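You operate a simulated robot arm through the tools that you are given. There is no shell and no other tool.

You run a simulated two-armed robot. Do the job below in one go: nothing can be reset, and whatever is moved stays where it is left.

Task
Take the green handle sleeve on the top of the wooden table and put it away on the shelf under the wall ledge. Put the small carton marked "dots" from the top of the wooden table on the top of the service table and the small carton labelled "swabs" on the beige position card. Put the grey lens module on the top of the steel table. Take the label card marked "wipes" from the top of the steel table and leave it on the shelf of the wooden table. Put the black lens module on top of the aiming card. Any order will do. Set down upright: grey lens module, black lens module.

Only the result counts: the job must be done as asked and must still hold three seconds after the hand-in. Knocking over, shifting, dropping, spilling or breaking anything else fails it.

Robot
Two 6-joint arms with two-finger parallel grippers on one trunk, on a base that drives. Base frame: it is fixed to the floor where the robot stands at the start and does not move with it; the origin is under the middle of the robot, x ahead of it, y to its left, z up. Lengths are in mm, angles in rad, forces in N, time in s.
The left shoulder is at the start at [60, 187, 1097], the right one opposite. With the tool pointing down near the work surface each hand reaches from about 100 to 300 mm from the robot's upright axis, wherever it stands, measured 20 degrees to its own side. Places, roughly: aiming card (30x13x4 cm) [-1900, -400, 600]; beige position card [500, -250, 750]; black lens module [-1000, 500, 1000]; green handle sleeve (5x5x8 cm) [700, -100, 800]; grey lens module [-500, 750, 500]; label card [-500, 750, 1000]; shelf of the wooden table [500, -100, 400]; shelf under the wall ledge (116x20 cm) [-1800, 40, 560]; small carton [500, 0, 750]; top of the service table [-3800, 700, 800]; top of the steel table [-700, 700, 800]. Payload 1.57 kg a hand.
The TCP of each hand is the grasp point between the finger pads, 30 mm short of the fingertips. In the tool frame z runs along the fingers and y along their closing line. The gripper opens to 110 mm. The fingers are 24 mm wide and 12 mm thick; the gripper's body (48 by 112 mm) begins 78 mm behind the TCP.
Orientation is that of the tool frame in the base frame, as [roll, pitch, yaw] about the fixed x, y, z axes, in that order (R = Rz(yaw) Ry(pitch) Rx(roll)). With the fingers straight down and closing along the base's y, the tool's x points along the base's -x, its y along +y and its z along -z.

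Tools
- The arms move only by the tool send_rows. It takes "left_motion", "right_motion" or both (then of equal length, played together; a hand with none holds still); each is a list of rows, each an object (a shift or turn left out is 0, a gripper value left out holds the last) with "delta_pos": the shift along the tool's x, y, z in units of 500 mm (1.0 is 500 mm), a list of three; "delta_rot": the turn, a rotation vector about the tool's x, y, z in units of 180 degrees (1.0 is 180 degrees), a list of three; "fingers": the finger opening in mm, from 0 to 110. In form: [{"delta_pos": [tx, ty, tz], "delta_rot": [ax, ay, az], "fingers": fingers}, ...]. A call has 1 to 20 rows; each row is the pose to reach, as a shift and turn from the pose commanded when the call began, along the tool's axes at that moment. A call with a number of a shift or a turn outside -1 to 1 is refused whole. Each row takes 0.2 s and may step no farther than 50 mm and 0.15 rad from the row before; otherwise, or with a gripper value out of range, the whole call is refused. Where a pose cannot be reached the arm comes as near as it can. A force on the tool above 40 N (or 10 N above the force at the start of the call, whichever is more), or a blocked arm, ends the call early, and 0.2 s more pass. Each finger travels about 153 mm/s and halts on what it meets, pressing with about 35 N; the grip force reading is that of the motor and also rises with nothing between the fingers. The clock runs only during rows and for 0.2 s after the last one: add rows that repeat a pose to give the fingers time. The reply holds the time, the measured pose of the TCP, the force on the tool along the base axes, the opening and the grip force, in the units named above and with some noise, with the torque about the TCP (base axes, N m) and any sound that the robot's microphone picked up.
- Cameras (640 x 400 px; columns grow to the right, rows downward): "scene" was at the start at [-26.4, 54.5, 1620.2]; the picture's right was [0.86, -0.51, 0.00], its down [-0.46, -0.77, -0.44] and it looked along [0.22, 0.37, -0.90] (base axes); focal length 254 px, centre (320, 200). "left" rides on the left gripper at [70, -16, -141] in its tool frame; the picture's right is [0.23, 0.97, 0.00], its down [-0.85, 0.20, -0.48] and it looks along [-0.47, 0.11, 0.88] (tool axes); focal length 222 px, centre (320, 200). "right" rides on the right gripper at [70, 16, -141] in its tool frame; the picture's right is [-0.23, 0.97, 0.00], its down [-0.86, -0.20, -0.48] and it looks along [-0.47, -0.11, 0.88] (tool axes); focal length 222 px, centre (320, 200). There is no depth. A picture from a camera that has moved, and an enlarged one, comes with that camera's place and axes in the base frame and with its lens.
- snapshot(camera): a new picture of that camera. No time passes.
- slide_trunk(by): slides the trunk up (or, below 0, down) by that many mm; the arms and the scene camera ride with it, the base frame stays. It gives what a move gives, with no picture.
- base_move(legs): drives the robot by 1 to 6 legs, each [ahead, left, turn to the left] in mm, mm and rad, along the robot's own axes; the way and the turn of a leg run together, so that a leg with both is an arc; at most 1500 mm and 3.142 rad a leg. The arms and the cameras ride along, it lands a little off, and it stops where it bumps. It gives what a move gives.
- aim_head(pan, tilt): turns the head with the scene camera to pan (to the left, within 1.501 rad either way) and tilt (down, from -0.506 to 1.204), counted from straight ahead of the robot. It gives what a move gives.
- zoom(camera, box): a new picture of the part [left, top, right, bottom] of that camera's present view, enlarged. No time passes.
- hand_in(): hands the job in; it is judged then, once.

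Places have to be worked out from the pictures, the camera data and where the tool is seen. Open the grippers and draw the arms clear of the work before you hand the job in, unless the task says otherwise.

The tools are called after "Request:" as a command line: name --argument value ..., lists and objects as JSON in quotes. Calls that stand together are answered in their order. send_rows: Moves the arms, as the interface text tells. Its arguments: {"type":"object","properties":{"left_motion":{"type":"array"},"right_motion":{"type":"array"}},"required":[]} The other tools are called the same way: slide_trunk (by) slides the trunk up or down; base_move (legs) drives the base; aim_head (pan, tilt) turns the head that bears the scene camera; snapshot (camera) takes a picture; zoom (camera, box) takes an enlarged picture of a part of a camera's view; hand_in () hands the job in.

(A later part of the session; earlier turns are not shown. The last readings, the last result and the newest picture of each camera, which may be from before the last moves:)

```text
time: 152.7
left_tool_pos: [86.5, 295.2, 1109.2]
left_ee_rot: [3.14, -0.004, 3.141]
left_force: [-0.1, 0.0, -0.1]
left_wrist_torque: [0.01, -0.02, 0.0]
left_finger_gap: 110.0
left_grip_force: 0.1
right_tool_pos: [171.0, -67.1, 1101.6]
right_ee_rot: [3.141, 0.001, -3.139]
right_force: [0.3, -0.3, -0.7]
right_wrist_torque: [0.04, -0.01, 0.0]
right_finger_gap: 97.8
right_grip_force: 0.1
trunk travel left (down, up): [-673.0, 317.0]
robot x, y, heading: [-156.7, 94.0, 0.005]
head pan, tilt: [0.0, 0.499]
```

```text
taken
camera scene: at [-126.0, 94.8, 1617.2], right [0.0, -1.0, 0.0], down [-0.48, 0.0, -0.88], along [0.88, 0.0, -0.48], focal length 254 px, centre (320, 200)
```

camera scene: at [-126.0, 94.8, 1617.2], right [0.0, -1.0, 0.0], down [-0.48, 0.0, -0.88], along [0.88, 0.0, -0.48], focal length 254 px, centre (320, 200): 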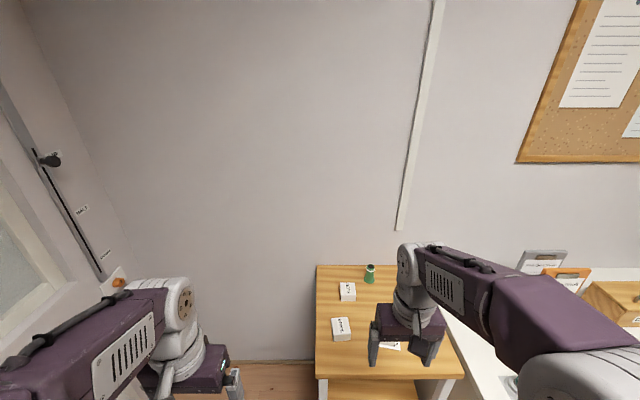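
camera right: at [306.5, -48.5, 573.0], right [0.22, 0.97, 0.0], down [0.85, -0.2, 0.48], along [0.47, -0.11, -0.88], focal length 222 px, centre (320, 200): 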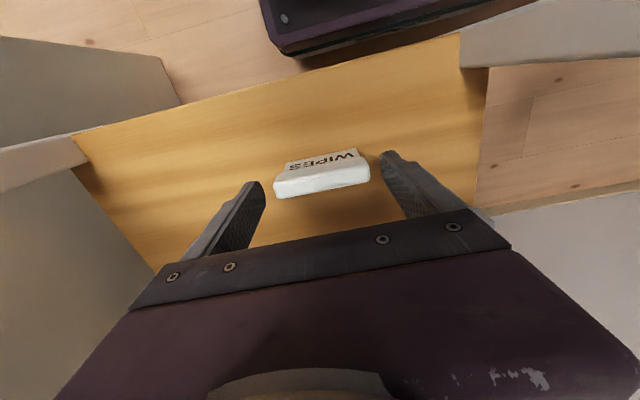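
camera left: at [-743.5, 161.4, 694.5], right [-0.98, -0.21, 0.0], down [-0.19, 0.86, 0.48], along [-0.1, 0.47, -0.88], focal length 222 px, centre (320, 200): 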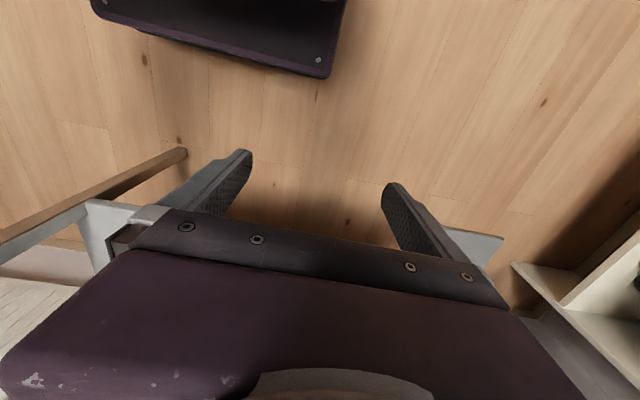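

Driving up to the table, then reaching out toward the sleeve at a safe height to check reach and view.

Request:
base_move --legs '[[206, -20, -0.003]]'

Request:
send_rows --right_motion '[{"delta_pos": [-0.06, -0.01, 0.04]}, {"delta_pos": [-0.12, -0.02, 0.09]}, {"delta_pos": [-0.19, -0.03, 0.14]}, {"delta_pos": [-0.26, -0.04, 0.18]}, {"delta_pos": [-0.33, -0.05, 0.22]}, {"delta_pos": [-0.4, -0.05, 0.26]}, {"delta_pos": [-0.446, -0.052, 0.3]}, {"delta_pos": [-0.446, -0.052, 0.3]}]'

Request:
snapshot --camera "right"

```text
time: 154.3
left_tool_pos: [291.7, 274.2, 1108.9]
left_ee_rot: [-3.141, -0.005, 3.137]
left_force: [-0.4, 0.4, 0.5]
left_wrist_torque: [0.01, 0.0, -0.05]
left_finger_gap: 110.1
left_grip_force: 0.0
right_tool_pos: [373.3, -88.3, 1101.9]
right_ee_rot: [-3.14, 0.003, 3.139]
right_force: [0.7, -0.4, -0.4]
right_wrist_torque: [0.0, 0.01, -0.01]
right_finger_gap: 98.0
right_grip_force: 0.0
trunk travel left (down, up): [-673.0, 317.0]
robot x, y, heading: [47.1, 72.3, -0.003]
head pan, tilt: [0.0, 0.499]
```

```text
time: 156.1
left_tool_pos: [290.9, 273.8, 1108.5]
left_ee_rot: [3.141, -0.003, 3.14]
left_force: [-0.3, 0.4, 0.7]
left_wrist_torque: [0.01, 0.0, 0.01]
left_finger_gap: 109.9
left_grip_force: 0.1
right_tool_pos: [596.5, -114.7, 950.8]
right_ee_rot: [-3.141, 0.003, 3.138]
right_force: [0.4, 0.2, 0.4]
right_wrist_torque: [0.01, -0.06, -0.01]
right_finger_gap: 98.1
right_grip_force: 0.0
trunk travel left (down, up): [-673.0, 317.0]
robot x, y, heading: [42.9, 75.2, 0.0]
head pan, tilt: [0.0, 0.499]
```

```text
taken
camera right: at [526.8, -97.6, 1092.6], right [0.23, 0.97, 0.0], down [0.85, -0.2, 0.48], along [0.47, -0.11, -0.88], focal length 222 px, centre (320, 200)
```

right: 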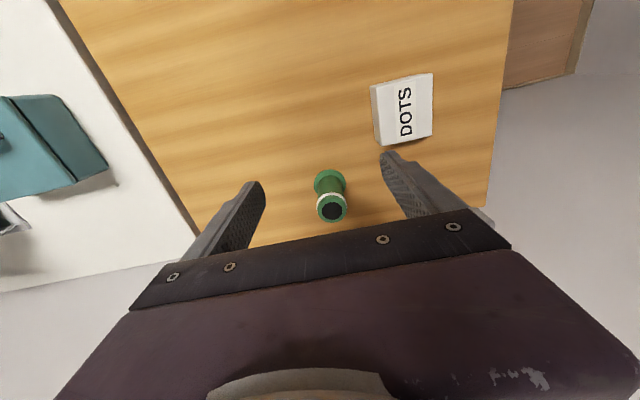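

Reach is fine here. Zooming on the sleeve and the dots carton.

Request:
zoom --camera "right" --box '[260, 60, 460, 240]'

```text
2.22 times, centred on (360, 150) of right
camera zoom: at [526.8, -97.6, 1092.6], right [0.23, 0.97, 0.0], down [0.85, -0.2, 0.48], along [0.47, -0.11, -0.88], focal length 494 px, centre (231, 311)
```

zoom: 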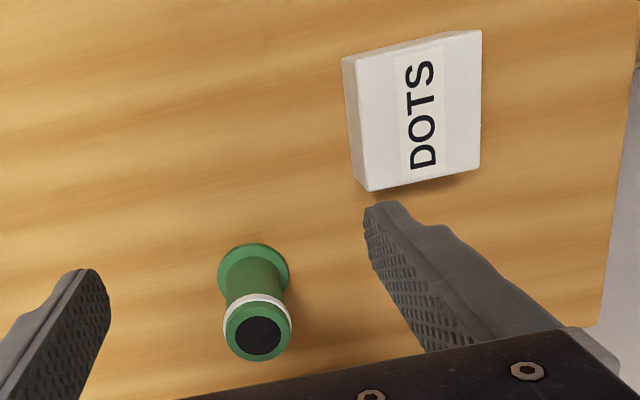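

Sleeve stands at (657,−114), z≈800–877. I'll take it with the tool tilted ~40° forward, so it can later go in upright under the ledge. First I tilt in place and narrow the fingers to 80.

Request:
send_rows --right_motion '[{"delta_rot": [0, -0.0446, 0], "fingers": 80}, {"delta_rot": [0, -0.0892, 0], "fingers": 80}, {"delta_rot": [0, -0.1338, 0], "fingers": 80}, {"delta_rot": [0, -0.1784, 0], "fingers": 80}, {"delta_rot": [0, -0.223, 0], "fingers": 80}, {"delta_rot": [0, -0.223, 0], "fingers": 80}]'

Request:
snapshot --camera "right"

Request:
aim_head --pan 0 --tilt 0.9

Request:
snapshot --camera "scene"

```text
time: 157.5
left_tool_pos: [291.2, 273.4, 1108.3]
left_ee_rot: [3.141, -0.003, 3.138]
left_force: [0.7, 0.1, 0.4]
left_wrist_torque: [0.02, -0.02, 0.0]
left_finger_gap: 110.0
left_grip_force: 0.0
right_tool_pos: [597.1, -115.9, 951.5]
right_ee_rot: [-3.14, 0.703, 3.139]
right_force: [0.0, 0.3, -0.2]
right_wrist_torque: [0.0, 0.0, 0.02]
right_finger_gap: 80.0
right_grip_force: 0.1
trunk travel left (down, up): [-673.0, 317.0]
robot x, y, heading: [45.3, 72.4, -0.008]
head pan, tilt: [0.0, 0.499]
```

```text
taken
camera right: at [453.4, -97.8, 1014.2], right [0.18, 0.97, 0.15], down [0.34, -0.2, 0.92], along [0.92, -0.11, -0.37], focal length 222 px, centre (320, 200)
```

right: 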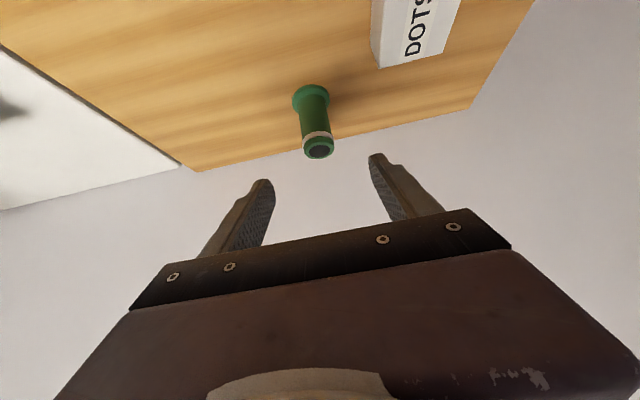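

```text
time: 158.3
left_tool_pos: [290.7, 273.3, 1109.1]
left_ee_rot: [3.141, -0.004, 3.138]
left_force: [-0.6, -0.3, 0.8]
left_wrist_torque: [0.0, -0.03, 0.0]
left_finger_gap: 109.9
left_grip_force: 0.2
right_tool_pos: [598.1, -115.7, 951.8]
right_ee_rot: [-3.141, 0.703, 3.139]
right_force: [0.7, 0.4, -0.2]
right_wrist_torque: [0.02, 0.01, 0.03]
right_finger_gap: 79.9
right_grip_force: 0.1
trunk travel left (down, up): [-673.0, 317.0]
robot x, y, heading: [45.5, 75.1, -0.004]
head pan, tilt: [0.0, 0.901]
```

```text
taken
camera scene: at [62.6, 74.6, 1583.4], right [0.0, -1.0, 0.0], down [-0.78, 0.0, -0.62], along [0.62, 0.0, -0.78], focal length 254 px, centre (320, 200)
```

scene: 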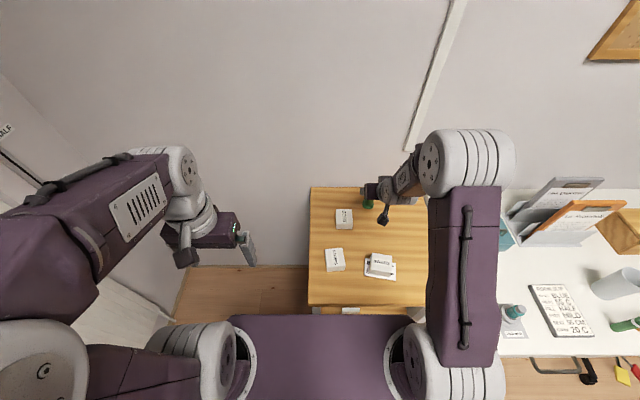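

Orientation held. I adjust sideways in the tool frame and approach along the tool axis to (654,−114,842).

Request:
send_rows --right_motion '[{"delta_pos": [0.0564, 0.0026, 0]}, {"delta_pos": [0.0564, 0.0026, 0.06]}, {"delta_pos": [0.0564, 0.0026, 0.12]}, {"delta_pos": [0.0564, 0.0026, 0.16]}, {"delta_pos": [0.0564, 0.0026, 0.16]}]'

Request:
snapshot --camera "right"

```text
time: 159.5
left_tool_pos: [291.2, 274.2, 1108.8]
left_ee_rot: [-3.141, -0.002, 3.138]
left_force: [-0.1, 0.3, 0.2]
left_wrist_torque: [0.01, -0.03, 0.03]
left_finger_gap: 110.2
left_grip_force: 0.0
right_tool_pos: [628.7, -112.0, 872.0]
right_ee_rot: [-3.141, 0.704, 3.139]
right_force: [-0.5, -0.2, -0.2]
right_wrist_torque: [-0.04, 0.0, -0.01]
right_finger_gap: 79.9
right_grip_force: 0.1
trunk travel left (down, up): [-673.0, 317.0]
robot x, y, heading: [45.1, 74.0, -0.007]
head pan, tilt: [0.0, 0.901]
```

```text
taken
camera right: at [484.2, -95.2, 934.6], right [0.18, 0.97, 0.15], down [0.34, -0.2, 0.92], along [0.92, -0.11, -0.37], focal length 222 px, centre (320, 200)
```

right: 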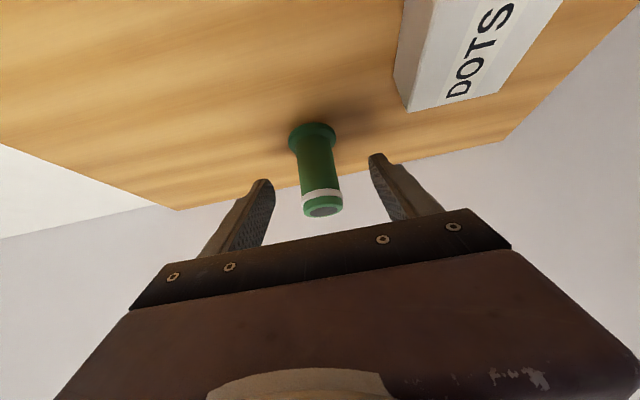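

Lined up. Advance the last 40 mm and close.

Request:
send_rows --right_motion '[{"delta_pos": [0, -0.004, 0.04]}, {"delta_pos": [0, -0.004, 0.078]}, {"delta_pos": [0, -0.004, 0.078]}, {"delta_pos": [0, -0.004, 0.078], "fingers": 0}, {"delta_pos": [0, -0.004, 0.078], "fingers": 0}, {"delta_pos": [0, -0.004, 0.078], "fingers": 0}]'

Request:
snapshot --camera "right"

```text
time: 160.9
left_tool_pos: [291.1, 273.2, 1109.3]
left_ee_rot: [-3.139, -0.004, 3.139]
left_force: [0.3, -0.2, -1.0]
left_wrist_torque: [0.0, -0.01, 0.05]
left_finger_gap: 109.9
left_grip_force: 0.1
right_tool_pos: [652.3, -116.0, 843.2]
right_ee_rot: [-3.14, 0.703, 3.137]
right_force: [-0.3, -0.7, 1.6]
right_wrist_torque: [0.07, -0.02, -0.03]
right_finger_gap: 40.0
right_grip_force: 35.4
trunk travel left (down, up): [-673.0, 317.0]
robot x, y, heading: [46.0, 71.8, -0.006]
head pan, tilt: [0.0, 0.901]
```

```text
taken
camera right: at [509.2, -98.3, 905.6], right [0.18, 0.97, 0.15], down [0.34, -0.2, 0.92], along [0.92, -0.11, -0.37], focal length 222 px, centre (320, 200)
```

right: 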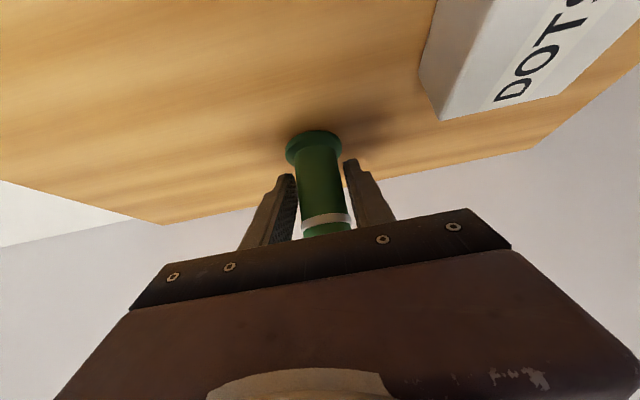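

Sleeve gripped (40 mm). I lift it 190 mm and draw it back.

Request:
send_rows --right_motion '[{"delta_pos": [-0.05, 0, -0.06]}, {"delta_pos": [-0.1, 0, -0.122]}, {"delta_pos": [-0.155, 0, -0.183]}, {"delta_pos": [-0.2, 0, -0.235]}, {"delta_pos": [-0.245, 0, -0.29]}, {"delta_pos": [-0.17, 0, -0.34]}, {"delta_pos": [-0.1, 0, -0.4]}, {"delta_pos": [-0.047, 0, -0.458]}, {"delta_pos": [-0.047, 0, -0.458]}]'

Request:
snapshot --camera "scene"

Request:
snapshot --camera "right"

```text
time: 162.9
left_tool_pos: [290.8, 272.7, 1108.5]
left_ee_rot: [3.141, -0.003, 3.138]
left_force: [0.2, -0.3, 0.2]
left_wrist_torque: [0.02, 0.04, -0.01]
left_finger_gap: 110.2
left_grip_force: 0.1
right_tool_pos: [522.1, -114.0, 1035.1]
right_ee_rot: [3.141, 0.701, 3.138]
right_force: [0.9, -0.1, 0.4]
right_wrist_torque: [0.01, 0.01, 0.03]
right_finger_gap: 39.9
right_grip_force: 35.4
trunk travel left (down, up): [-673.0, 317.0]
robot x, y, heading: [41.4, 73.6, -0.006]
head pan, tilt: [0.0, 0.901]
```

```text
taken
camera scene: at [63.6, 74.5, 1583.3], right [0.0, -1.0, 0.0], down [-0.78, 0.0, -0.62], along [0.62, 0.0, -0.78], focal length 254 px, centre (320, 200)
```

scene: 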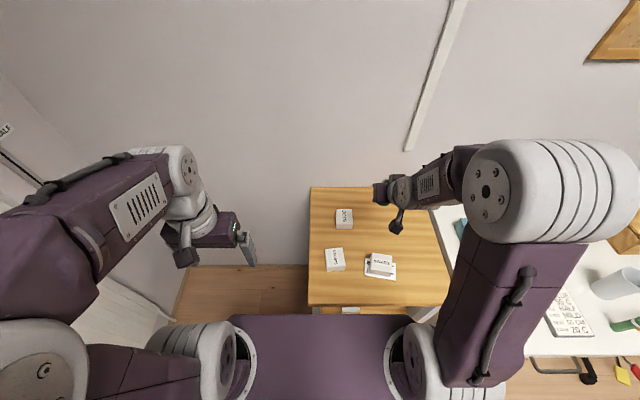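

```text
taken
camera right: at [378.4, -98.2, 1097.2], right [0.18, 0.97, 0.15], down [0.34, -0.2, 0.92], along [0.92, -0.11, -0.37], focal length 222 px, centre (320, 200)
```

right: 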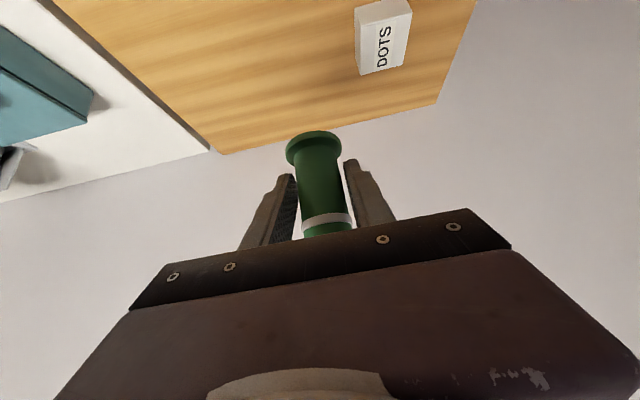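

Now I shift the robot right so the left arm can reach the dots carton, and move the left hand out above it.

Request:
base_move --legs '[[0, -160, 0.006]]'

Request:
send_rows --left_motion '[{"delta_pos": [-0.06, -0.03, 0.04]}, {"delta_pos": [-0.12, -0.06, 0.08]}, {"delta_pos": [-0.18, -0.09, 0.12]}, {"delta_pos": [-0.24, -0.12, 0.16]}, {"delta_pos": [-0.3, -0.15, 0.2]}, {"delta_pos": [-0.36, -0.18, 0.24]}, {"delta_pos": [-0.43, -0.21, 0.28]}, {"delta_pos": [-0.5, -0.246, 0.316]}, {"delta_pos": [-0.5, -0.246, 0.316]}]'

Request:
snapshot --camera "left"

Request:
snapshot --camera "scene"

```text
time: 164.3
left_tool_pos: [291.0, 119.7, 1108.3]
left_ee_rot: [3.141, -0.005, -3.137]
left_force: [-0.5, 0.5, 0.3]
left_wrist_torque: [0.03, -0.02, -0.01]
left_finger_gap: 110.0
left_grip_force: 0.1
right_tool_pos: [524.0, -268.1, 1035.0]
right_ee_rot: [-3.139, 0.704, -3.134]
right_force: [-0.3, 0.3, -0.1]
right_wrist_torque: [0.04, 0.02, 0.02]
right_finger_gap: 40.3
right_grip_force: 35.3
trunk travel left (down, up): [-673.0, 317.0]
robot x, y, heading: [47.5, -87.3, 0.004]
head pan, tilt: [0.0, 0.901]
```

```text
time: 166.3
left_tool_pos: [539.3, -2.7, 948.8]
left_ee_rot: [3.141, -0.004, -3.136]
left_force: [0.4, 0.2, -0.4]
left_wrist_torque: [0.0, 0.0, 0.02]
left_finger_gap: 109.9
left_grip_force: 0.1
right_tool_pos: [523.6, -269.6, 1035.3]
right_ee_rot: [-3.14, 0.704, -3.138]
right_force: [-0.2, -0.9, -1.2]
right_wrist_torque: [0.04, -0.04, 0.03]
right_finger_gap: 39.8
right_grip_force: 35.0
trunk travel left (down, up): [-673.0, 317.0]
robot x, y, heading: [47.0, -87.2, 0.005]
head pan, tilt: [0.0, 0.901]
```

```text
taken
camera left: at [468.9, -21.0, 1091.4], right [-0.23, 0.97, 0.0], down [0.86, 0.2, 0.48], along [0.46, 0.11, -0.88], focal length 222 px, centre (320, 200)
```

left: 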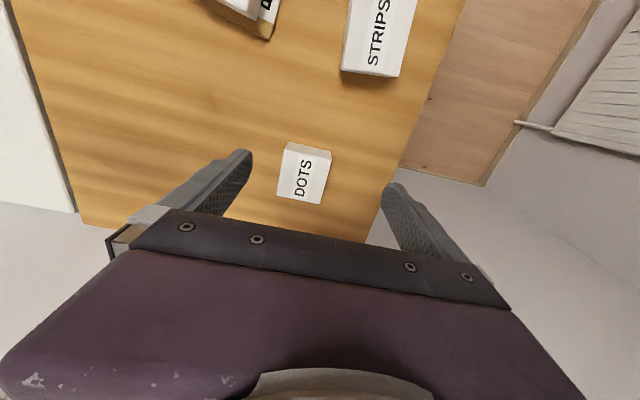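

```text
taken
camera scene: at [61.6, -82.4, 1583.4], right [0.0, -1.0, 0.0], down [-0.78, 0.0, -0.62], along [0.62, 0.0, -0.78], focal length 254 px, centre (320, 200)
```

scene: 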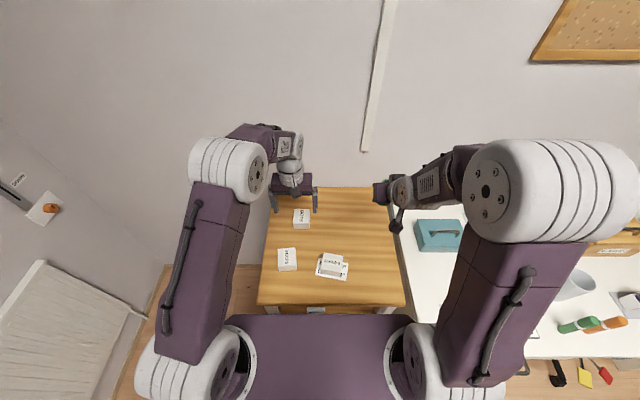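

Request:
zoom --camera "left" --box '[220, 110, 400, 230]'

```text
3.33 times, centred on (310, 170) of left
camera zoom: at [468.9, -21.0, 1091.4], right [-0.23, 0.97, 0.0], down [0.86, 0.2, 0.48], along [0.46, 0.11, -0.88], focal length 740 px, centre (353, 300)
```

zoom: 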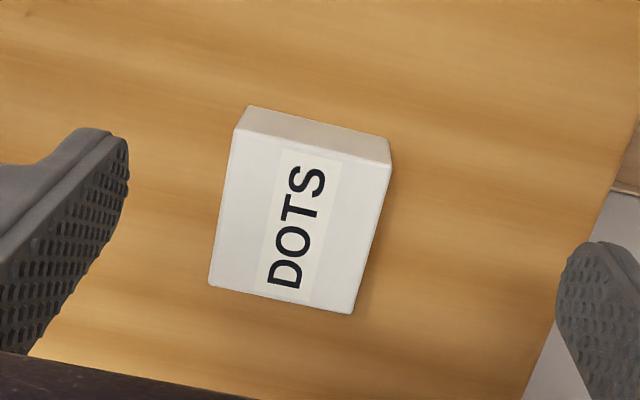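

Dots carton: centre ≈(579,−17), square to the table, ~57 mm across y. I center and descend to z≈836, then close.

Request:
send_rows --left_motion '[{"delta_pos": [-0.0794, -0.0286, 0], "fingers": 95}, {"delta_pos": [-0.0794, -0.0286, 0.06], "fingers": 95}, {"delta_pos": [-0.0794, -0.0286, 0.12], "fingers": 95}, {"delta_pos": [-0.0794, -0.0286, 0.18], "fingers": 95}, {"delta_pos": [-0.0794, -0.0286, 0.225], "fingers": 95}, {"delta_pos": [-0.0794, -0.0286, 0.225], "fingers": 95}]'

Request:
snapshot --camera "left"

```text
time: 167.8
left_tool_pos: [578.2, -17.6, 836.3]
left_ee_rot: [3.141, -0.004, -3.136]
left_force: [-1.0, -0.3, -0.2]
left_wrist_torque: [-0.02, 0.03, 0.03]
left_finger_gap: 94.8
left_grip_force: 0.1
right_tool_pos: [523.8, -269.2, 1035.0]
right_ee_rot: [-3.141, 0.704, -3.135]
right_force: [1.0, -0.7, -0.9]
right_wrist_torque: [-0.01, 0.0, 0.0]
right_finger_gap: 40.0
right_grip_force: 35.2
trunk travel left (down, up): [-673.0, 317.0]
robot x, y, heading: [44.5, -83.5, 0.008]
head pan, tilt: [0.0, 0.901]
```

```text
taken
camera left: at [508.1, -35.1, 978.7], right [-0.23, 0.97, 0.0], down [0.86, 0.2, 0.48], along [0.46, 0.11, -0.88], focal length 222 px, centre (320, 200)
```

left: 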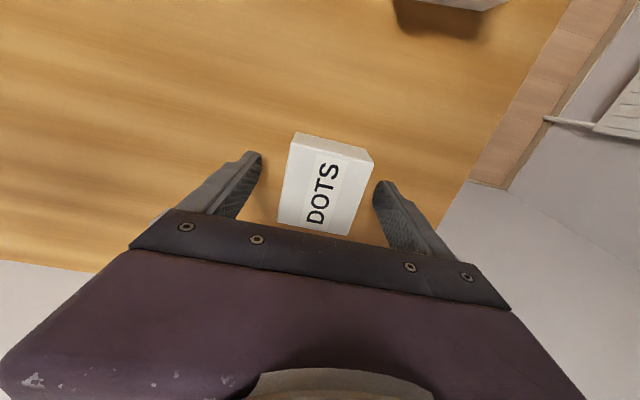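

Well centred. Closing and lifting the carton, then retracting the left hand.

Request:
send_rows --left_motion '[{"delta_pos": [0, 0, 0], "fingers": 0}, {"delta_pos": [0, 0, 0], "fingers": 0}, {"delta_pos": [0, 0, 0], "fingers": 0}, {"delta_pos": [0, 0, -0.05]}, {"delta_pos": [0, 0, -0.13]}, {"delta_pos": [0, 0, -0.22]}, {"delta_pos": [0.06, 0.04, -0.28]}, {"delta_pos": [0.13, 0.08, -0.32]}, {"delta_pos": [0.2, 0.12, -0.36]}, {"delta_pos": [0.27, 0.16, -0.4]}, {"delta_pos": [0.34, 0.2, -0.4]}, {"delta_pos": [0.41, 0.24, -0.4]}, {"delta_pos": [0.48, 0.28, -0.4]}, {"delta_pos": [0.48, 0.28, -0.4]}]'

Request:
snapshot --camera "left"

Request:
snapshot --camera "scene"

```text
time: 170.8
left_tool_pos: [337.6, 120.7, 1037.8]
left_ee_rot: [-3.141, -0.007, -3.138]
left_force: [0.7, 0.0, -0.2]
left_wrist_torque: [-0.01, 0.07, -0.02]
left_finger_gap: 56.9
left_grip_force: 35.2
right_tool_pos: [525.0, -269.6, 1034.1]
right_ee_rot: [-3.141, 0.702, -3.138]
right_force: [0.6, 0.6, -0.5]
right_wrist_torque: [-0.03, 0.01, 0.02]
right_finger_gap: 39.4
right_grip_force: 34.6
trunk travel left (down, up): [-673.0, 317.0]
robot x, y, heading: [45.1, -85.3, 0.005]
head pan, tilt: [0.0, 0.901]
```

```text
taken
camera left: at [267.8, 103.8, 1179.7], right [-0.23, 0.97, 0.0], down [0.86, 0.2, 0.47], along [0.46, 0.11, -0.88], focal length 222 px, centre (320, 200)
```

left: 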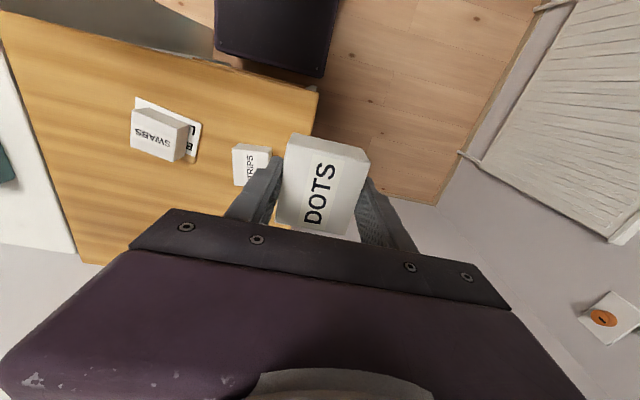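

```text
taken
camera scene: at [64.0, -83.2, 1583.3], right [0.0, -1.0, 0.0], down [-0.78, 0.0, -0.62], along [0.62, 0.0, -0.78], focal length 254 px, centre (320, 200)
```

scene: 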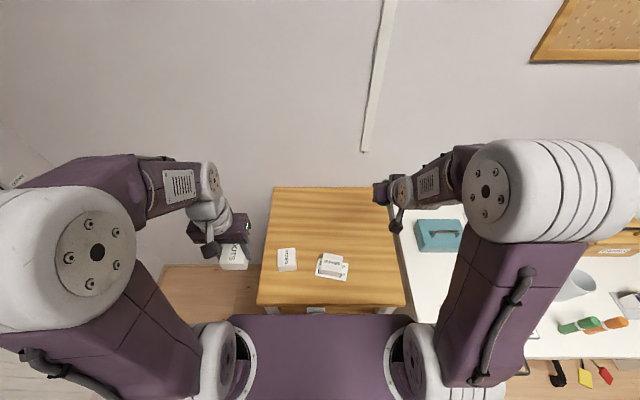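

Both objects held. I back away, turn around and drive toward the wall shelf.

Request:
base_move --legs '[[-400, -100, 0], [0, 0, 3.14], [600, 0, 0]]'

Request:
aim_head --pan 0 --tilt 0.75

Request:
snapshot --camera "scene"

Request:
zoom --camera "scene" --box '[120, 60, 520, 310]'

```text
time: 183.7
left_tool_pos: [-1251.3, -398.4, 1039.1]
left_ee_rot: [3.141, -0.005, 0.007]
left_force: [-0.4, 0.0, 0.3]
left_wrist_torque: [-0.01, 0.01, -0.03]
left_finger_gap: 56.7
left_grip_force: 35.2
right_tool_pos: [-1439.1, -8.8, 1035.3]
right_ee_rot: [3.141, 0.704, 0.006]
right_force: [-0.2, 0.0, 0.0]
right_wrist_torque: [-0.02, 0.01, -0.03]
right_finger_gap: 38.5
right_grip_force: 35.0
trunk travel left (down, up): [-673.0, 317.0]
robot x, y, heading: [-961.7, -188.9, -3.139]
head pan, tilt: [0.0, 0.901]
```

```text
time: 184.4
left_tool_pos: [-1251.8, -397.2, 1037.5]
left_ee_rot: [-3.14, -0.002, 0.007]
left_force: [1.5, -0.3, -0.6]
left_wrist_torque: [0.0, 0.03, 0.06]
left_finger_gap: 56.9
left_grip_force: 34.4
right_tool_pos: [-1438.9, -7.8, 1034.4]
right_ee_rot: [3.14, 0.703, 0.008]
right_force: [-0.1, -0.1, -0.6]
right_wrist_torque: [0.0, -0.01, -0.01]
right_finger_gap: 38.5
right_grip_force: 35.0
trunk travel left (down, up): [-673.0, 317.0]
robot x, y, heading: [-960.9, -192.2, -3.14]
head pan, tilt: [0.0, 0.75]
```

```text
taken
camera scene: at [-982.1, -190.8, 1595.2], right [-0.01, 1.0, 0.0], down [0.68, 0.0, -0.73], along [-0.73, -0.01, -0.68], focal length 254 px, centre (320, 200)
```

scene: 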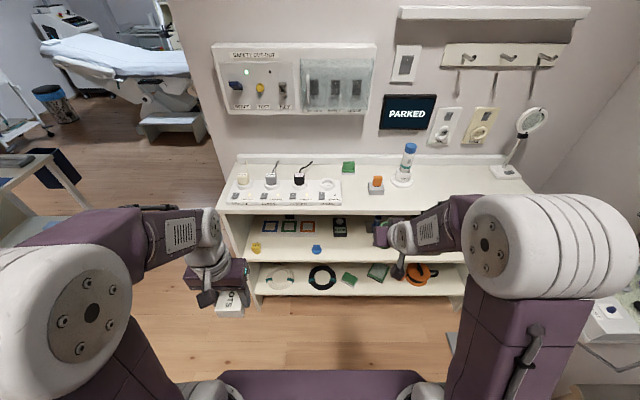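

```text
1.60 times, centred on (320, 185) of scene
camera zoom: at [-982.1, -190.8, 1595.2], right [-0.01, 1.0, 0.0], down [0.68, 0.0, -0.73], along [-0.73, -0.01, -0.68], focal length 406 px, centre (320, 224)
```

zoom: 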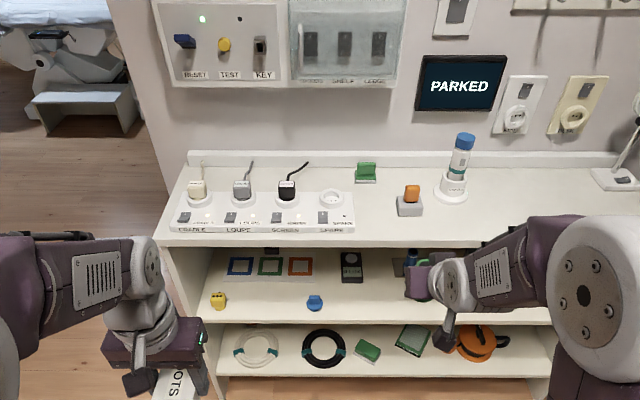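

The ledge top is ≈z 888 (front x≈−1675); the middle shelf ≈z 540, front x≈−1690, with a free front zone around y≈0. I lower the trunk and then the right hand, before driving in.

Request:
slide_trunk --by -260

Request:
send_rows --right_motion '[{"delta_pos": [0.05, 0, 0.06]}, {"delta_pos": [0.1, 0, 0.12]}, {"delta_pos": [0.15, 0, 0.177]}, {"delta_pos": [0.176, 0, 0.2075]}, {"delta_pos": [0.176, 0, 0.2075]}]'

Request:
base_move --legs '[[140, 0, 0]]'

Request:
aim_head --pan 0 --tilt 0.65

Request:
snapshot --camera "scene"

Request:
snapshot --camera "right"

```text
time: 187.0
left_tool_pos: [-1251.4, -398.5, 778.4]
left_ee_rot: [3.141, -0.004, 0.006]
left_force: [-0.2, 0.5, -0.1]
left_wrist_torque: [-0.02, 0.0, -0.02]
left_finger_gap: 56.7
left_grip_force: 34.7
right_tool_pos: [-1439.5, -8.5, 774.1]
right_ee_rot: [3.141, 0.704, 0.006]
right_force: [0.8, 0.6, 0.3]
right_wrist_torque: [0.04, -0.03, -0.04]
right_finger_gap: 38.2
right_grip_force: 34.8
trunk travel left (down, up): [-413.0, 577.0]
robot x, y, heading: [-960.9, -188.6, -3.136]
head pan, tilt: [0.0, 0.75]
```

```text
time: 188.2
left_tool_pos: [-1251.4, -398.7, 778.3]
left_ee_rot: [3.14, -0.003, 0.008]
left_force: [-0.2, -0.7, -0.1]
left_wrist_torque: [0.0, 0.0, 0.0]
left_finger_gap: 57.0
left_grip_force: 34.9
right_tool_pos: [-1438.9, -9.2, 637.1]
right_ee_rot: [3.14, 0.703, 0.008]
right_force: [0.1, 0.7, 0.5]
right_wrist_torque: [-0.02, 0.02, 0.02]
right_finger_gap: 38.3
right_grip_force: 34.8
trunk travel left (down, up): [-413.0, 577.0]
robot x, y, heading: [-960.8, -193.6, -3.13]
head pan, tilt: [0.0, 0.75]
```

```text
time: 189.6
left_tool_pos: [-1396.1, -399.0, 778.4]
left_ee_rot: [-3.141, -0.004, 0.004]
left_force: [-0.2, -0.7, -1.0]
left_wrist_torque: [0.01, -0.05, -0.02]
left_finger_gap: 56.7
left_grip_force: 34.9
right_tool_pos: [-1581.6, -8.7, 636.9]
right_ee_rot: [-3.142, 0.702, 0.008]
right_force: [0.0, 0.3, -1.0]
right_wrist_torque: [0.02, 0.01, -0.02]
right_finger_gap: 38.4
right_grip_force: 35.1
trunk travel left (down, up): [-413.0, 577.0]
robot x, y, heading: [-1106.3, -189.7, -3.136]
head pan, tilt: [0.0, 0.75]
```

```text
time: 190.2
left_tool_pos: [-1393.8, -399.5, 778.5]
left_ee_rot: [-3.141, -0.004, 0.004]
left_force: [0.2, -0.8, -0.7]
left_wrist_torque: [-0.02, -0.01, -0.03]
left_finger_gap: 56.3
left_grip_force: 35.1
right_tool_pos: [-1580.8, -9.7, 637.1]
right_ee_rot: [-3.14, 0.704, 0.008]
right_force: [0.8, 0.5, -0.2]
right_wrist_torque: [-0.04, -0.02, -0.01]
right_finger_gap: 38.3
right_grip_force: 34.8
trunk travel left (down, up): [-413.0, 577.0]
robot x, y, heading: [-1103.3, -191.2, -3.141]
head pan, tilt: [0.0, 0.649]
```

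```text
taken
camera scene: at [-1128.2, -191.7, 1343.8], right [-0.01, 1.0, 0.0], down [0.6, 0.0, -0.8], along [-0.8, 0.0, -0.6], focal length 254 px, centre (320, 200)
```

scene: 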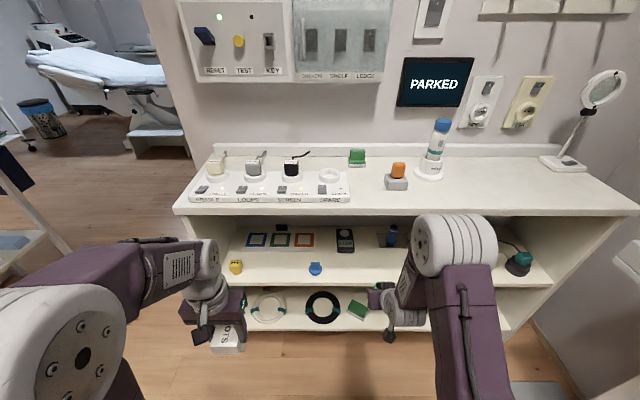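

```text
taken
camera right: at [-1435.5, -24.2, 700.2], right [-0.17, -0.97, 0.15], down [-0.34, 0.2, 0.92], along [-0.92, 0.1, -0.37], focal length 222 px, centre (320, 200)
```

right: 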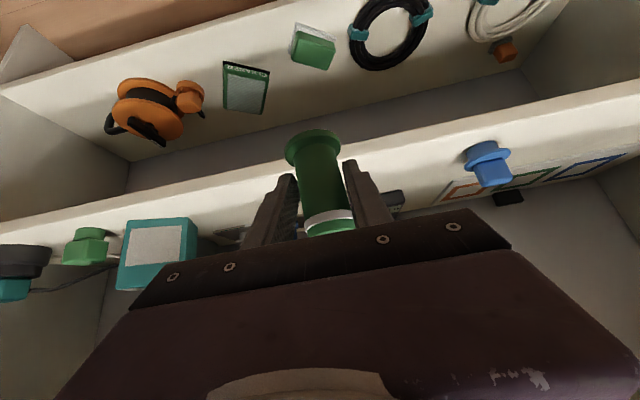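

Request:
zoom --camera "right" --box '[340, 80, 640, 230]'

Request:
zoom --camera "scene" --box '[190, 200, 450, 350]'

```text
2.13 times, centred on (490, 155) of right
camera zoom: at [-1435.5, -24.2, 700.2], right [-0.17, -0.97, 0.15], down [-0.34, 0.2, 0.92], along [-0.92, 0.1, -0.37], focal length 474 px, centre (-43, 296)
```

zoom: 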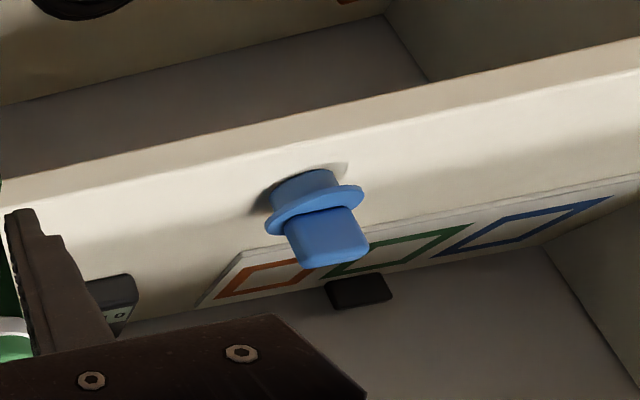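

```text
2.46 times, centred on (320, 275) of scene
camera zoom: at [-1128.2, -191.7, 1343.8], right [-0.01, 1.0, 0.0], down [0.6, 0.0, -0.8], along [-0.8, 0.0, -0.6], focal length 624 px, centre (320, 15)
```

zoom: 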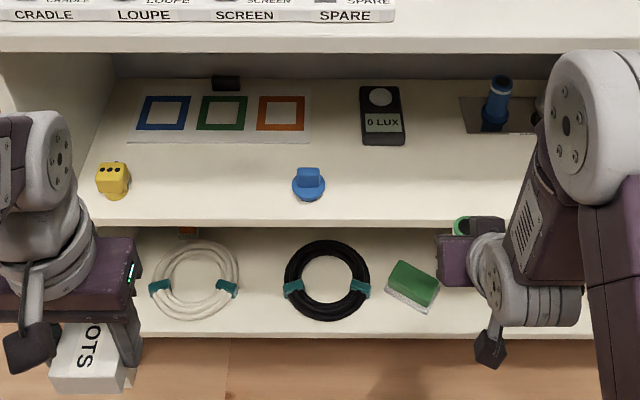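

Refined: shelf surface z≈562, front edge x≈−1667; free zone around (−1735,−5). Aiming card spans x −1812…−1956, y −505…−210. Sleeve bottom is at ≈594, so I drive straight in 152 mm.

Request:
base_move --legs '[[150, 0, 0]]'

Request:
snapshot --camera "scene"

Request:
snapshot --camera "right"

```text
time: 191.6
left_tool_pos: [-1547.0, -399.8, 778.6]
left_ee_rot: [-3.14, -0.006, 0.005]
left_force: [0.7, 0.4, -0.2]
left_wrist_torque: [0.01, -0.03, -0.03]
left_finger_gap: 57.0
left_grip_force: 34.7
right_tool_pos: [-1732.0, -10.8, 636.3]
right_ee_rot: [3.141, 0.701, 0.007]
right_force: [0.0, -1.0, -0.4]
right_wrist_torque: [-0.01, -0.04, 0.01]
right_finger_gap: 38.0
right_grip_force: 34.7
trunk travel left (down, up): [-413.0, 577.0]
robot x, y, heading: [-1250.8, -194.9, -3.135]
head pan, tilt: [0.0, 0.649]
```

```text
taken
camera scene: at [-1280.5, -192.6, 1343.8], right [-0.01, 1.0, 0.0], down [0.61, 0.0, -0.8], along [-0.8, 0.0, -0.61], focal length 254 px, centre (320, 200)
```

scene: 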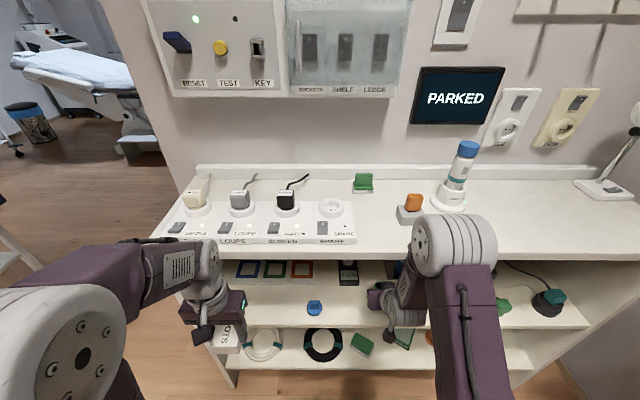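

```text
taken
camera right: at [-1586.9, -25.1, 699.7], right [-0.17, -0.97, 0.15], down [-0.35, 0.2, 0.92], along [-0.92, 0.1, -0.37], focal length 222 px, centre (320, 200)
```

right: 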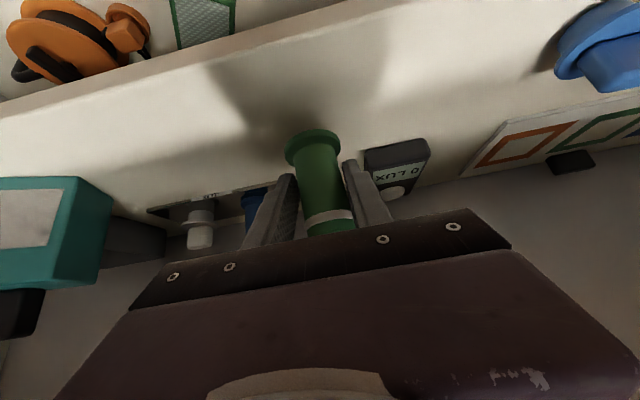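

The sleeve hovers over the free zone. I lower it 24 mm, then finish gently.

Request:
send_rows --right_motion '[{"delta_pos": [0.0155, 0, 0.0183]}, {"delta_pos": [0.031, 0, 0.0366]}, {"delta_pos": [0.031, 0, 0.0366]}]'

```text
time: 192.4
left_tool_pos: [-1545.8, -400.0, 778.8]
left_ee_rot: [3.141, -0.002, 0.006]
left_force: [0.2, 0.3, 0.2]
left_wrist_torque: [0.02, 0.0, -0.03]
left_finger_gap: 57.1
left_grip_force: 35.1
right_tool_pos: [-1732.1, -11.4, 613.3]
right_ee_rot: [-3.141, 0.703, 0.008]
right_force: [-0.6, -0.2, -0.8]
right_wrist_torque: [0.0, 0.02, 0.02]
right_finger_gap: 38.0
right_grip_force: 35.1
trunk travel left (down, up): [-413.0, 577.0]
robot x, y, heading: [-1257.6, -195.7, -3.131]
head pan, tilt: [0.0, 0.649]
```

Request:
send_rows --right_motion '[{"delta_pos": [0.0039, 0, 0.0046]}, {"delta_pos": [0.0078, 0, 0.0092]}, {"delta_pos": [0.0091, 0, 0.0107]}, {"delta_pos": [0.0091, 0, 0.0107]}]'

Request:
snapshot --camera "right"

```text
time: 193.4
left_tool_pos: [-1545.7, -400.0, 778.0]
left_ee_rot: [-3.141, -0.003, 0.005]
left_force: [-1.4, 0.7, -1.5]
left_wrist_torque: [-0.01, 0.01, 0.02]
left_finger_gap: 56.8
left_grip_force: 35.1
right_tool_pos: [-1730.6, -10.6, 605.1]
right_ee_rot: [-3.141, 0.703, 0.007]
right_force: [0.2, -0.1, -0.4]
right_wrist_torque: [0.01, -0.03, -0.01]
right_finger_gap: 38.1
right_grip_force: 35.1
trunk travel left (down, up): [-413.0, 577.0]
robot x, y, heading: [-1251.3, -193.0, -3.142]
head pan, tilt: [0.0, 0.649]
```

```text
taken
camera right: at [-1586.1, -25.0, 669.2], right [-0.17, -0.97, 0.15], down [-0.34, 0.2, 0.92], along [-0.92, 0.1, -0.37], focal length 222 px, centre (320, 200)
```

right: 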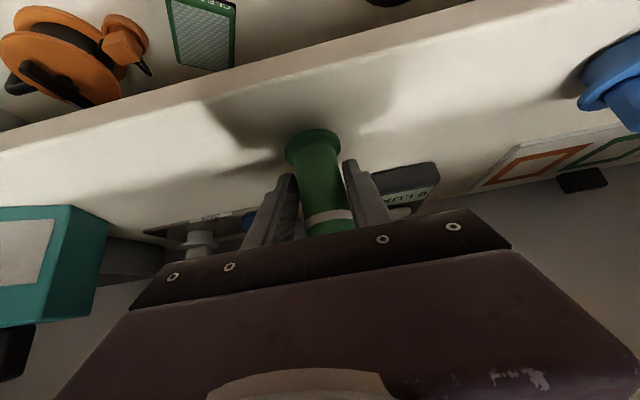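

No contact yet; lowering 4 mm more.

Request:
send_rows --right_motion '[{"delta_pos": [0.0026, 0, 0.003]}, {"delta_pos": [0.0052, 0, 0.006]}, {"delta_pos": [0.0052, 0, 0.006]}]'

```text
time: 194.2
left_tool_pos: [-1544.3, -400.1, 778.7]
left_ee_rot: [3.141, -0.004, 0.005]
left_force: [0.2, -0.5, -0.2]
left_wrist_torque: [0.0, 0.0, 0.03]
left_finger_gap: 56.9
left_grip_force: 35.2
right_tool_pos: [-1731.2, -10.2, 605.1]
right_ee_rot: [-3.14, 0.708, 0.009]
right_force: [-0.8, 2.8, 17.0]
right_wrist_torque: [-0.21, 0.11, 0.01]
right_finger_gap: 37.9
right_grip_force: 34.7
trunk travel left (down, up): [-413.0, 577.0]
robot x, y, heading: [-1251.9, -197.0, -3.134]
head pan, tilt: [0.0, 0.649]
```

Contact (17 N). I relieve slightly, open, and withdraw along the tool axis.

Request:
send_rows --right_motion '[{"delta_pos": [-0.0013, 0, -0.0015]}, {"delta_pos": [-0.0013, 0, -0.0015], "fingers": 80}, {"delta_pos": [-0.0013, 0, -0.0015], "fingers": 80}, {"delta_pos": [-0.0013, 0, -0.0015], "fingers": 80}, {"delta_pos": [-0.0013, 0, -0.06], "fingers": 80}, {"delta_pos": [-0.0013, 0, -0.13], "fingers": 80}, {"delta_pos": [-0.0013, 0, -0.2], "fingers": 80}, {"delta_pos": [-0.0013, 0, -0.2], "fingers": 80}]'

Request:
snapshot --camera "right"

```text
time: 196.0
left_tool_pos: [-1545.3, -399.1, 778.1]
left_ee_rot: [3.141, -0.004, 0.005]
left_force: [0.4, -0.1, -0.2]
left_wrist_torque: [0.01, 0.0, 0.01]
left_finger_gap: 56.9
left_grip_force: 34.5
right_tool_pos: [-1690.8, -10.0, 679.8]
right_ee_rot: [3.141, 0.703, 0.006]
right_force: [0.3, 0.0, -0.9]
right_wrist_torque: [-0.01, -0.01, 0.01]
right_finger_gap: 80.0
right_grip_force: 0.0
right hand out of reach, approached as far as the arm can: row 7, 8
trunk travel left (down, up): [-413.0, 577.0]
robot x, y, heading: [-1252.5, -192.5, -3.136]
head pan, tilt: [0.0, 0.649]
```

```text
taken
camera right: at [-1546.1, -24.9, 741.8], right [-0.17, -0.97, 0.15], down [-0.35, 0.2, 0.92], along [-0.92, 0.1, -0.37], focal length 222 px, centre (320, 200)
```

right: 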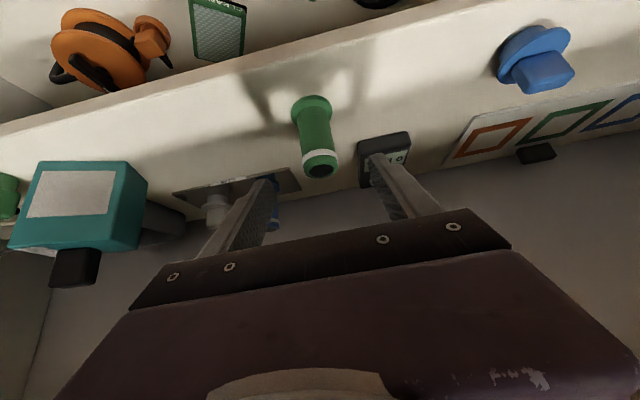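

The green sleeve stands upright on the shelf. I back off, then straighten and retract the right hand.

Request:
base_move --legs '[[-350, 0, 0]]'

Request:
send_rows --right_motion '[{"delta_pos": [-0.05, 0, 0.05]}, {"delta_pos": [-0.1, 0, 0.08], "delta_rot": [0, 0.04, 0]}, {"delta_pos": [-0.1, 0, 0.08], "delta_rot": [0, 0.08, 0]}, {"delta_pos": [-0.1, 0, 0.08], "delta_rot": [0, 0.12, 0]}, {"delta_pos": [-0.1, 0, 0.08], "delta_rot": [0, 0.16, 0]}, {"delta_pos": [-0.1, 0, 0.08], "delta_rot": [0, 0.2, 0]}, {"delta_pos": [-0.1, 0, 0.08], "delta_rot": [0, 0.2237, 0]}, {"delta_pos": [-0.1, 0, 0.08], "delta_rot": [0, 0.2237, 0]}]'

Request:
snapshot --camera "scene"

```text
time: 198.3
left_tool_pos: [-1194.1, -398.3, 778.5]
left_ee_rot: [-3.141, -0.004, 0.006]
left_force: [0.5, 0.9, -0.5]
left_wrist_torque: [0.04, 0.0, 0.02]
left_finger_gap: 56.7
left_grip_force: 35.1
right_tool_pos: [-1340.6, -8.7, 679.4]
right_ee_rot: [3.141, 0.704, 0.007]
right_force: [-0.1, -0.4, 0.4]
right_wrist_torque: [0.02, -0.01, 0.01]
right_finger_gap: 79.8
right_grip_force: 0.1
trunk travel left (down, up): [-413.0, 577.0]
robot x, y, heading: [-902.3, -193.5, -3.137]
head pan, tilt: [0.0, 0.649]
```

```text
time: 200.1
left_tool_pos: [-1193.9, -398.3, 777.8]
left_ee_rot: [-3.14, -0.003, 0.006]
left_force: [-1.0, -0.4, 0.6]
left_wrist_torque: [-0.03, 0.0, 0.04]
left_finger_gap: 56.9
left_grip_force: 35.2
right_tool_pos: [-1405.6, -8.8, 680.4]
right_ee_rot: [3.141, -0.001, 0.006]
right_force: [-0.4, 0.1, 0.0]
right_wrist_torque: [0.03, -0.04, -0.02]
right_finger_gap: 80.0
right_grip_force: 0.0
trunk travel left (down, up): [-413.0, 577.0]
robot x, y, heading: [-901.7, -191.0, -3.135]
head pan, tilt: [0.0, 0.649]
```

```text
taken
camera scene: at [-928.4, -190.4, 1343.8], right [-0.01, 1.0, 0.0], down [0.6, 0.0, -0.8], along [-0.8, -0.01, -0.6], focal length 254 px, centre (320, 200)
```

scene: 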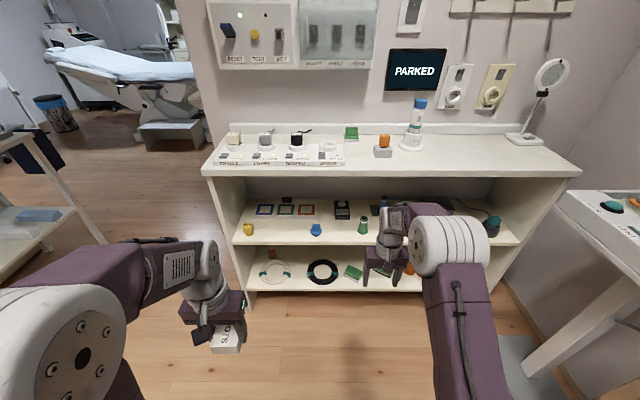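

Right hand is vertical again. I retract it, raise the trunk, slide left into the free corridor (y≈−1120) and look ahead for the service table.

Request:
send_rows --right_motion '[{"delta_pos": [0.09, 0, 0]}, {"delta_pos": [0.18, 0, 0]}, {"delta_pos": [0.27, 0, 0]}, {"delta_pos": [0.36, 0, 0]}, {"delta_pos": [0.4, 0, 0]}, {"delta_pos": [0.4, 0, 0]}]'

Request:
slide_trunk --by 260

Request:
base_move --legs '[[0, 930, 0]]'

Request:
aim_head --pan 0 --tilt 0.4

Request:
snapshot --camera "scene"

Request:
aim_head --pan 0.8 --tilt 0.5

Request:
snapshot --camera "scene"

```text
time: 201.5
left_tool_pos: [-1195.0, -397.4, 777.7]
left_ee_rot: [-3.141, -0.002, 0.006]
left_force: [-0.7, -0.5, 0.0]
left_wrist_torque: [0.02, 0.02, 0.02]
left_finger_gap: 56.8
left_grip_force: 35.6
right_tool_pos: [-1203.6, -7.0, 680.2]
right_ee_rot: [-3.14, -0.002, 0.007]
right_force: [-0.4, 0.5, 0.1]
right_wrist_torque: [0.0, 0.0, -0.02]
right_finger_gap: 80.0
right_grip_force: 0.0
trunk travel left (down, up): [-413.0, 577.0]
robot x, y, heading: [-900.4, -192.9, -3.139]
head pan, tilt: [0.0, 0.649]
```

```text
time: 204.2
left_tool_pos: [-1195.4, -397.2, 1038.4]
left_ee_rot: [3.142, -0.004, 0.008]
left_force: [-0.7, -0.3, -0.5]
left_wrist_torque: [0.01, 0.01, -0.01]
left_finger_gap: 56.8
left_grip_force: 35.0
right_tool_pos: [-1205.5, -7.3, 940.2]
right_ee_rot: [3.141, -0.001, 0.007]
right_force: [0.2, 0.3, -0.2]
right_wrist_torque: [-0.03, -0.02, 0.03]
right_finger_gap: 80.1
right_grip_force: 0.1
trunk travel left (down, up): [-673.0, 317.0]
robot x, y, heading: [-901.9, -191.4, -3.136]
head pan, tilt: [0.0, 0.649]
```

```text
time: 209.1
left_tool_pos: [-1178.8, -1336.3, 1038.0]
left_ee_rot: [-3.141, -0.004, 0.023]
left_force: [-0.1, 0.2, -0.2]
left_wrist_torque: [-0.02, 0.0, -0.01]
left_finger_gap: 57.0
left_grip_force: 34.6
right_tool_pos: [-1194.4, -945.9, 939.4]
right_ee_rot: [3.141, -0.002, 0.02]
right_force: [-0.2, -0.1, 0.6]
right_wrist_torque: [0.02, -0.01, 0.03]
right_finger_gap: 79.9
right_grip_force: 0.1
trunk travel left (down, up): [-673.0, 317.0]
robot x, y, heading: [-890.1, -1122.7, -3.122]
head pan, tilt: [0.0, 0.649]
```

```text
time: 209.8
left_tool_pos: [-1179.0, -1335.3, 1037.3]
left_ee_rot: [-3.14, -0.005, 0.022]
left_force: [0.4, -0.2, -0.5]
left_wrist_torque: [-0.06, 0.01, 0.03]
left_finger_gap: 56.8
left_grip_force: 35.0
right_tool_pos: [-1194.9, -944.7, 938.5]
right_ee_rot: [-3.141, -0.002, 0.022]
right_force: [0.5, 1.3, -0.7]
right_wrist_torque: [0.02, 0.0, 0.0]
right_finger_gap: 80.3
right_grip_force: 0.1
trunk travel left (down, up): [-673.0, 317.0]
robot x, y, heading: [-889.0, -1126.9, -3.119]
head pan, tilt: [0.0, 0.4]
```

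```text
taken
camera scene: at [-921.0, -1124.6, 1626.3], right [-0.02, 1.0, 0.0], down [0.39, 0.01, -0.92], along [-0.92, -0.02, -0.39], focal length 254 px, centre (320, 200)
```

scene: 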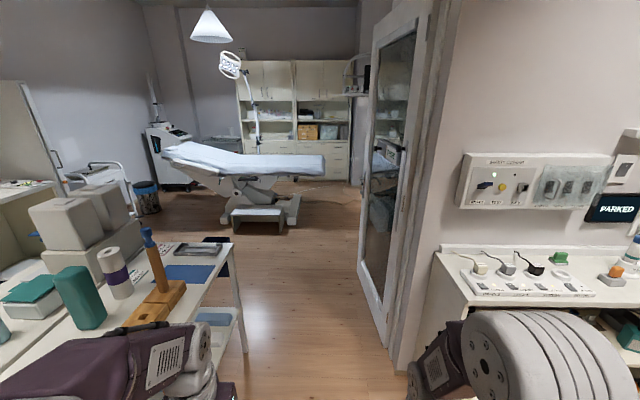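

```text
time: 211.0
left_tool_pos: [-1178.8, -1334.9, 1038.8]
left_ee_rot: [3.141, -0.003, 0.02]
left_force: [0.1, 0.5, 0.2]
left_wrist_torque: [0.02, 0.01, -0.02]
left_finger_gap: 56.7
left_grip_force: 34.9
right_tool_pos: [-1193.2, -946.1, 939.4]
right_ee_rot: [3.141, -0.001, 0.021]
right_force: [0.8, -0.6, 1.0]
right_wrist_torque: [0.02, -0.01, 0.0]
right_finger_gap: 79.9
right_grip_force: 0.2
trunk travel left (down, up): [-673.0, 317.0]
robot x, y, heading: [-892.8, -1123.8, -3.119]
head pan, tilt: [0.799, 0.499]
```

```text
taken
camera scene: at [-890.6, -1189.0, 1617.2], right [-0.73, 0.68, 0.0], down [0.33, 0.35, -0.88], along [-0.6, -0.64, -0.48], focal length 254 px, centre (320, 200)
```

scene: 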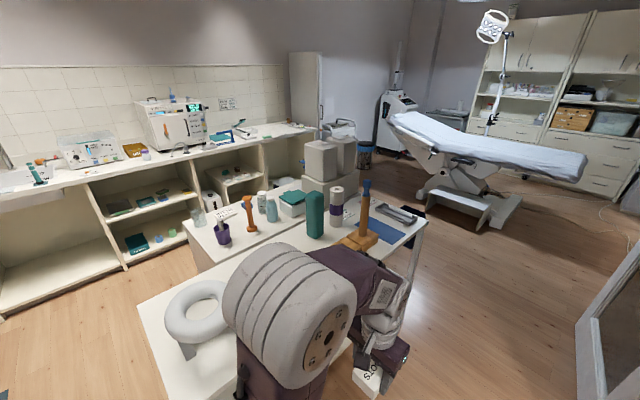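

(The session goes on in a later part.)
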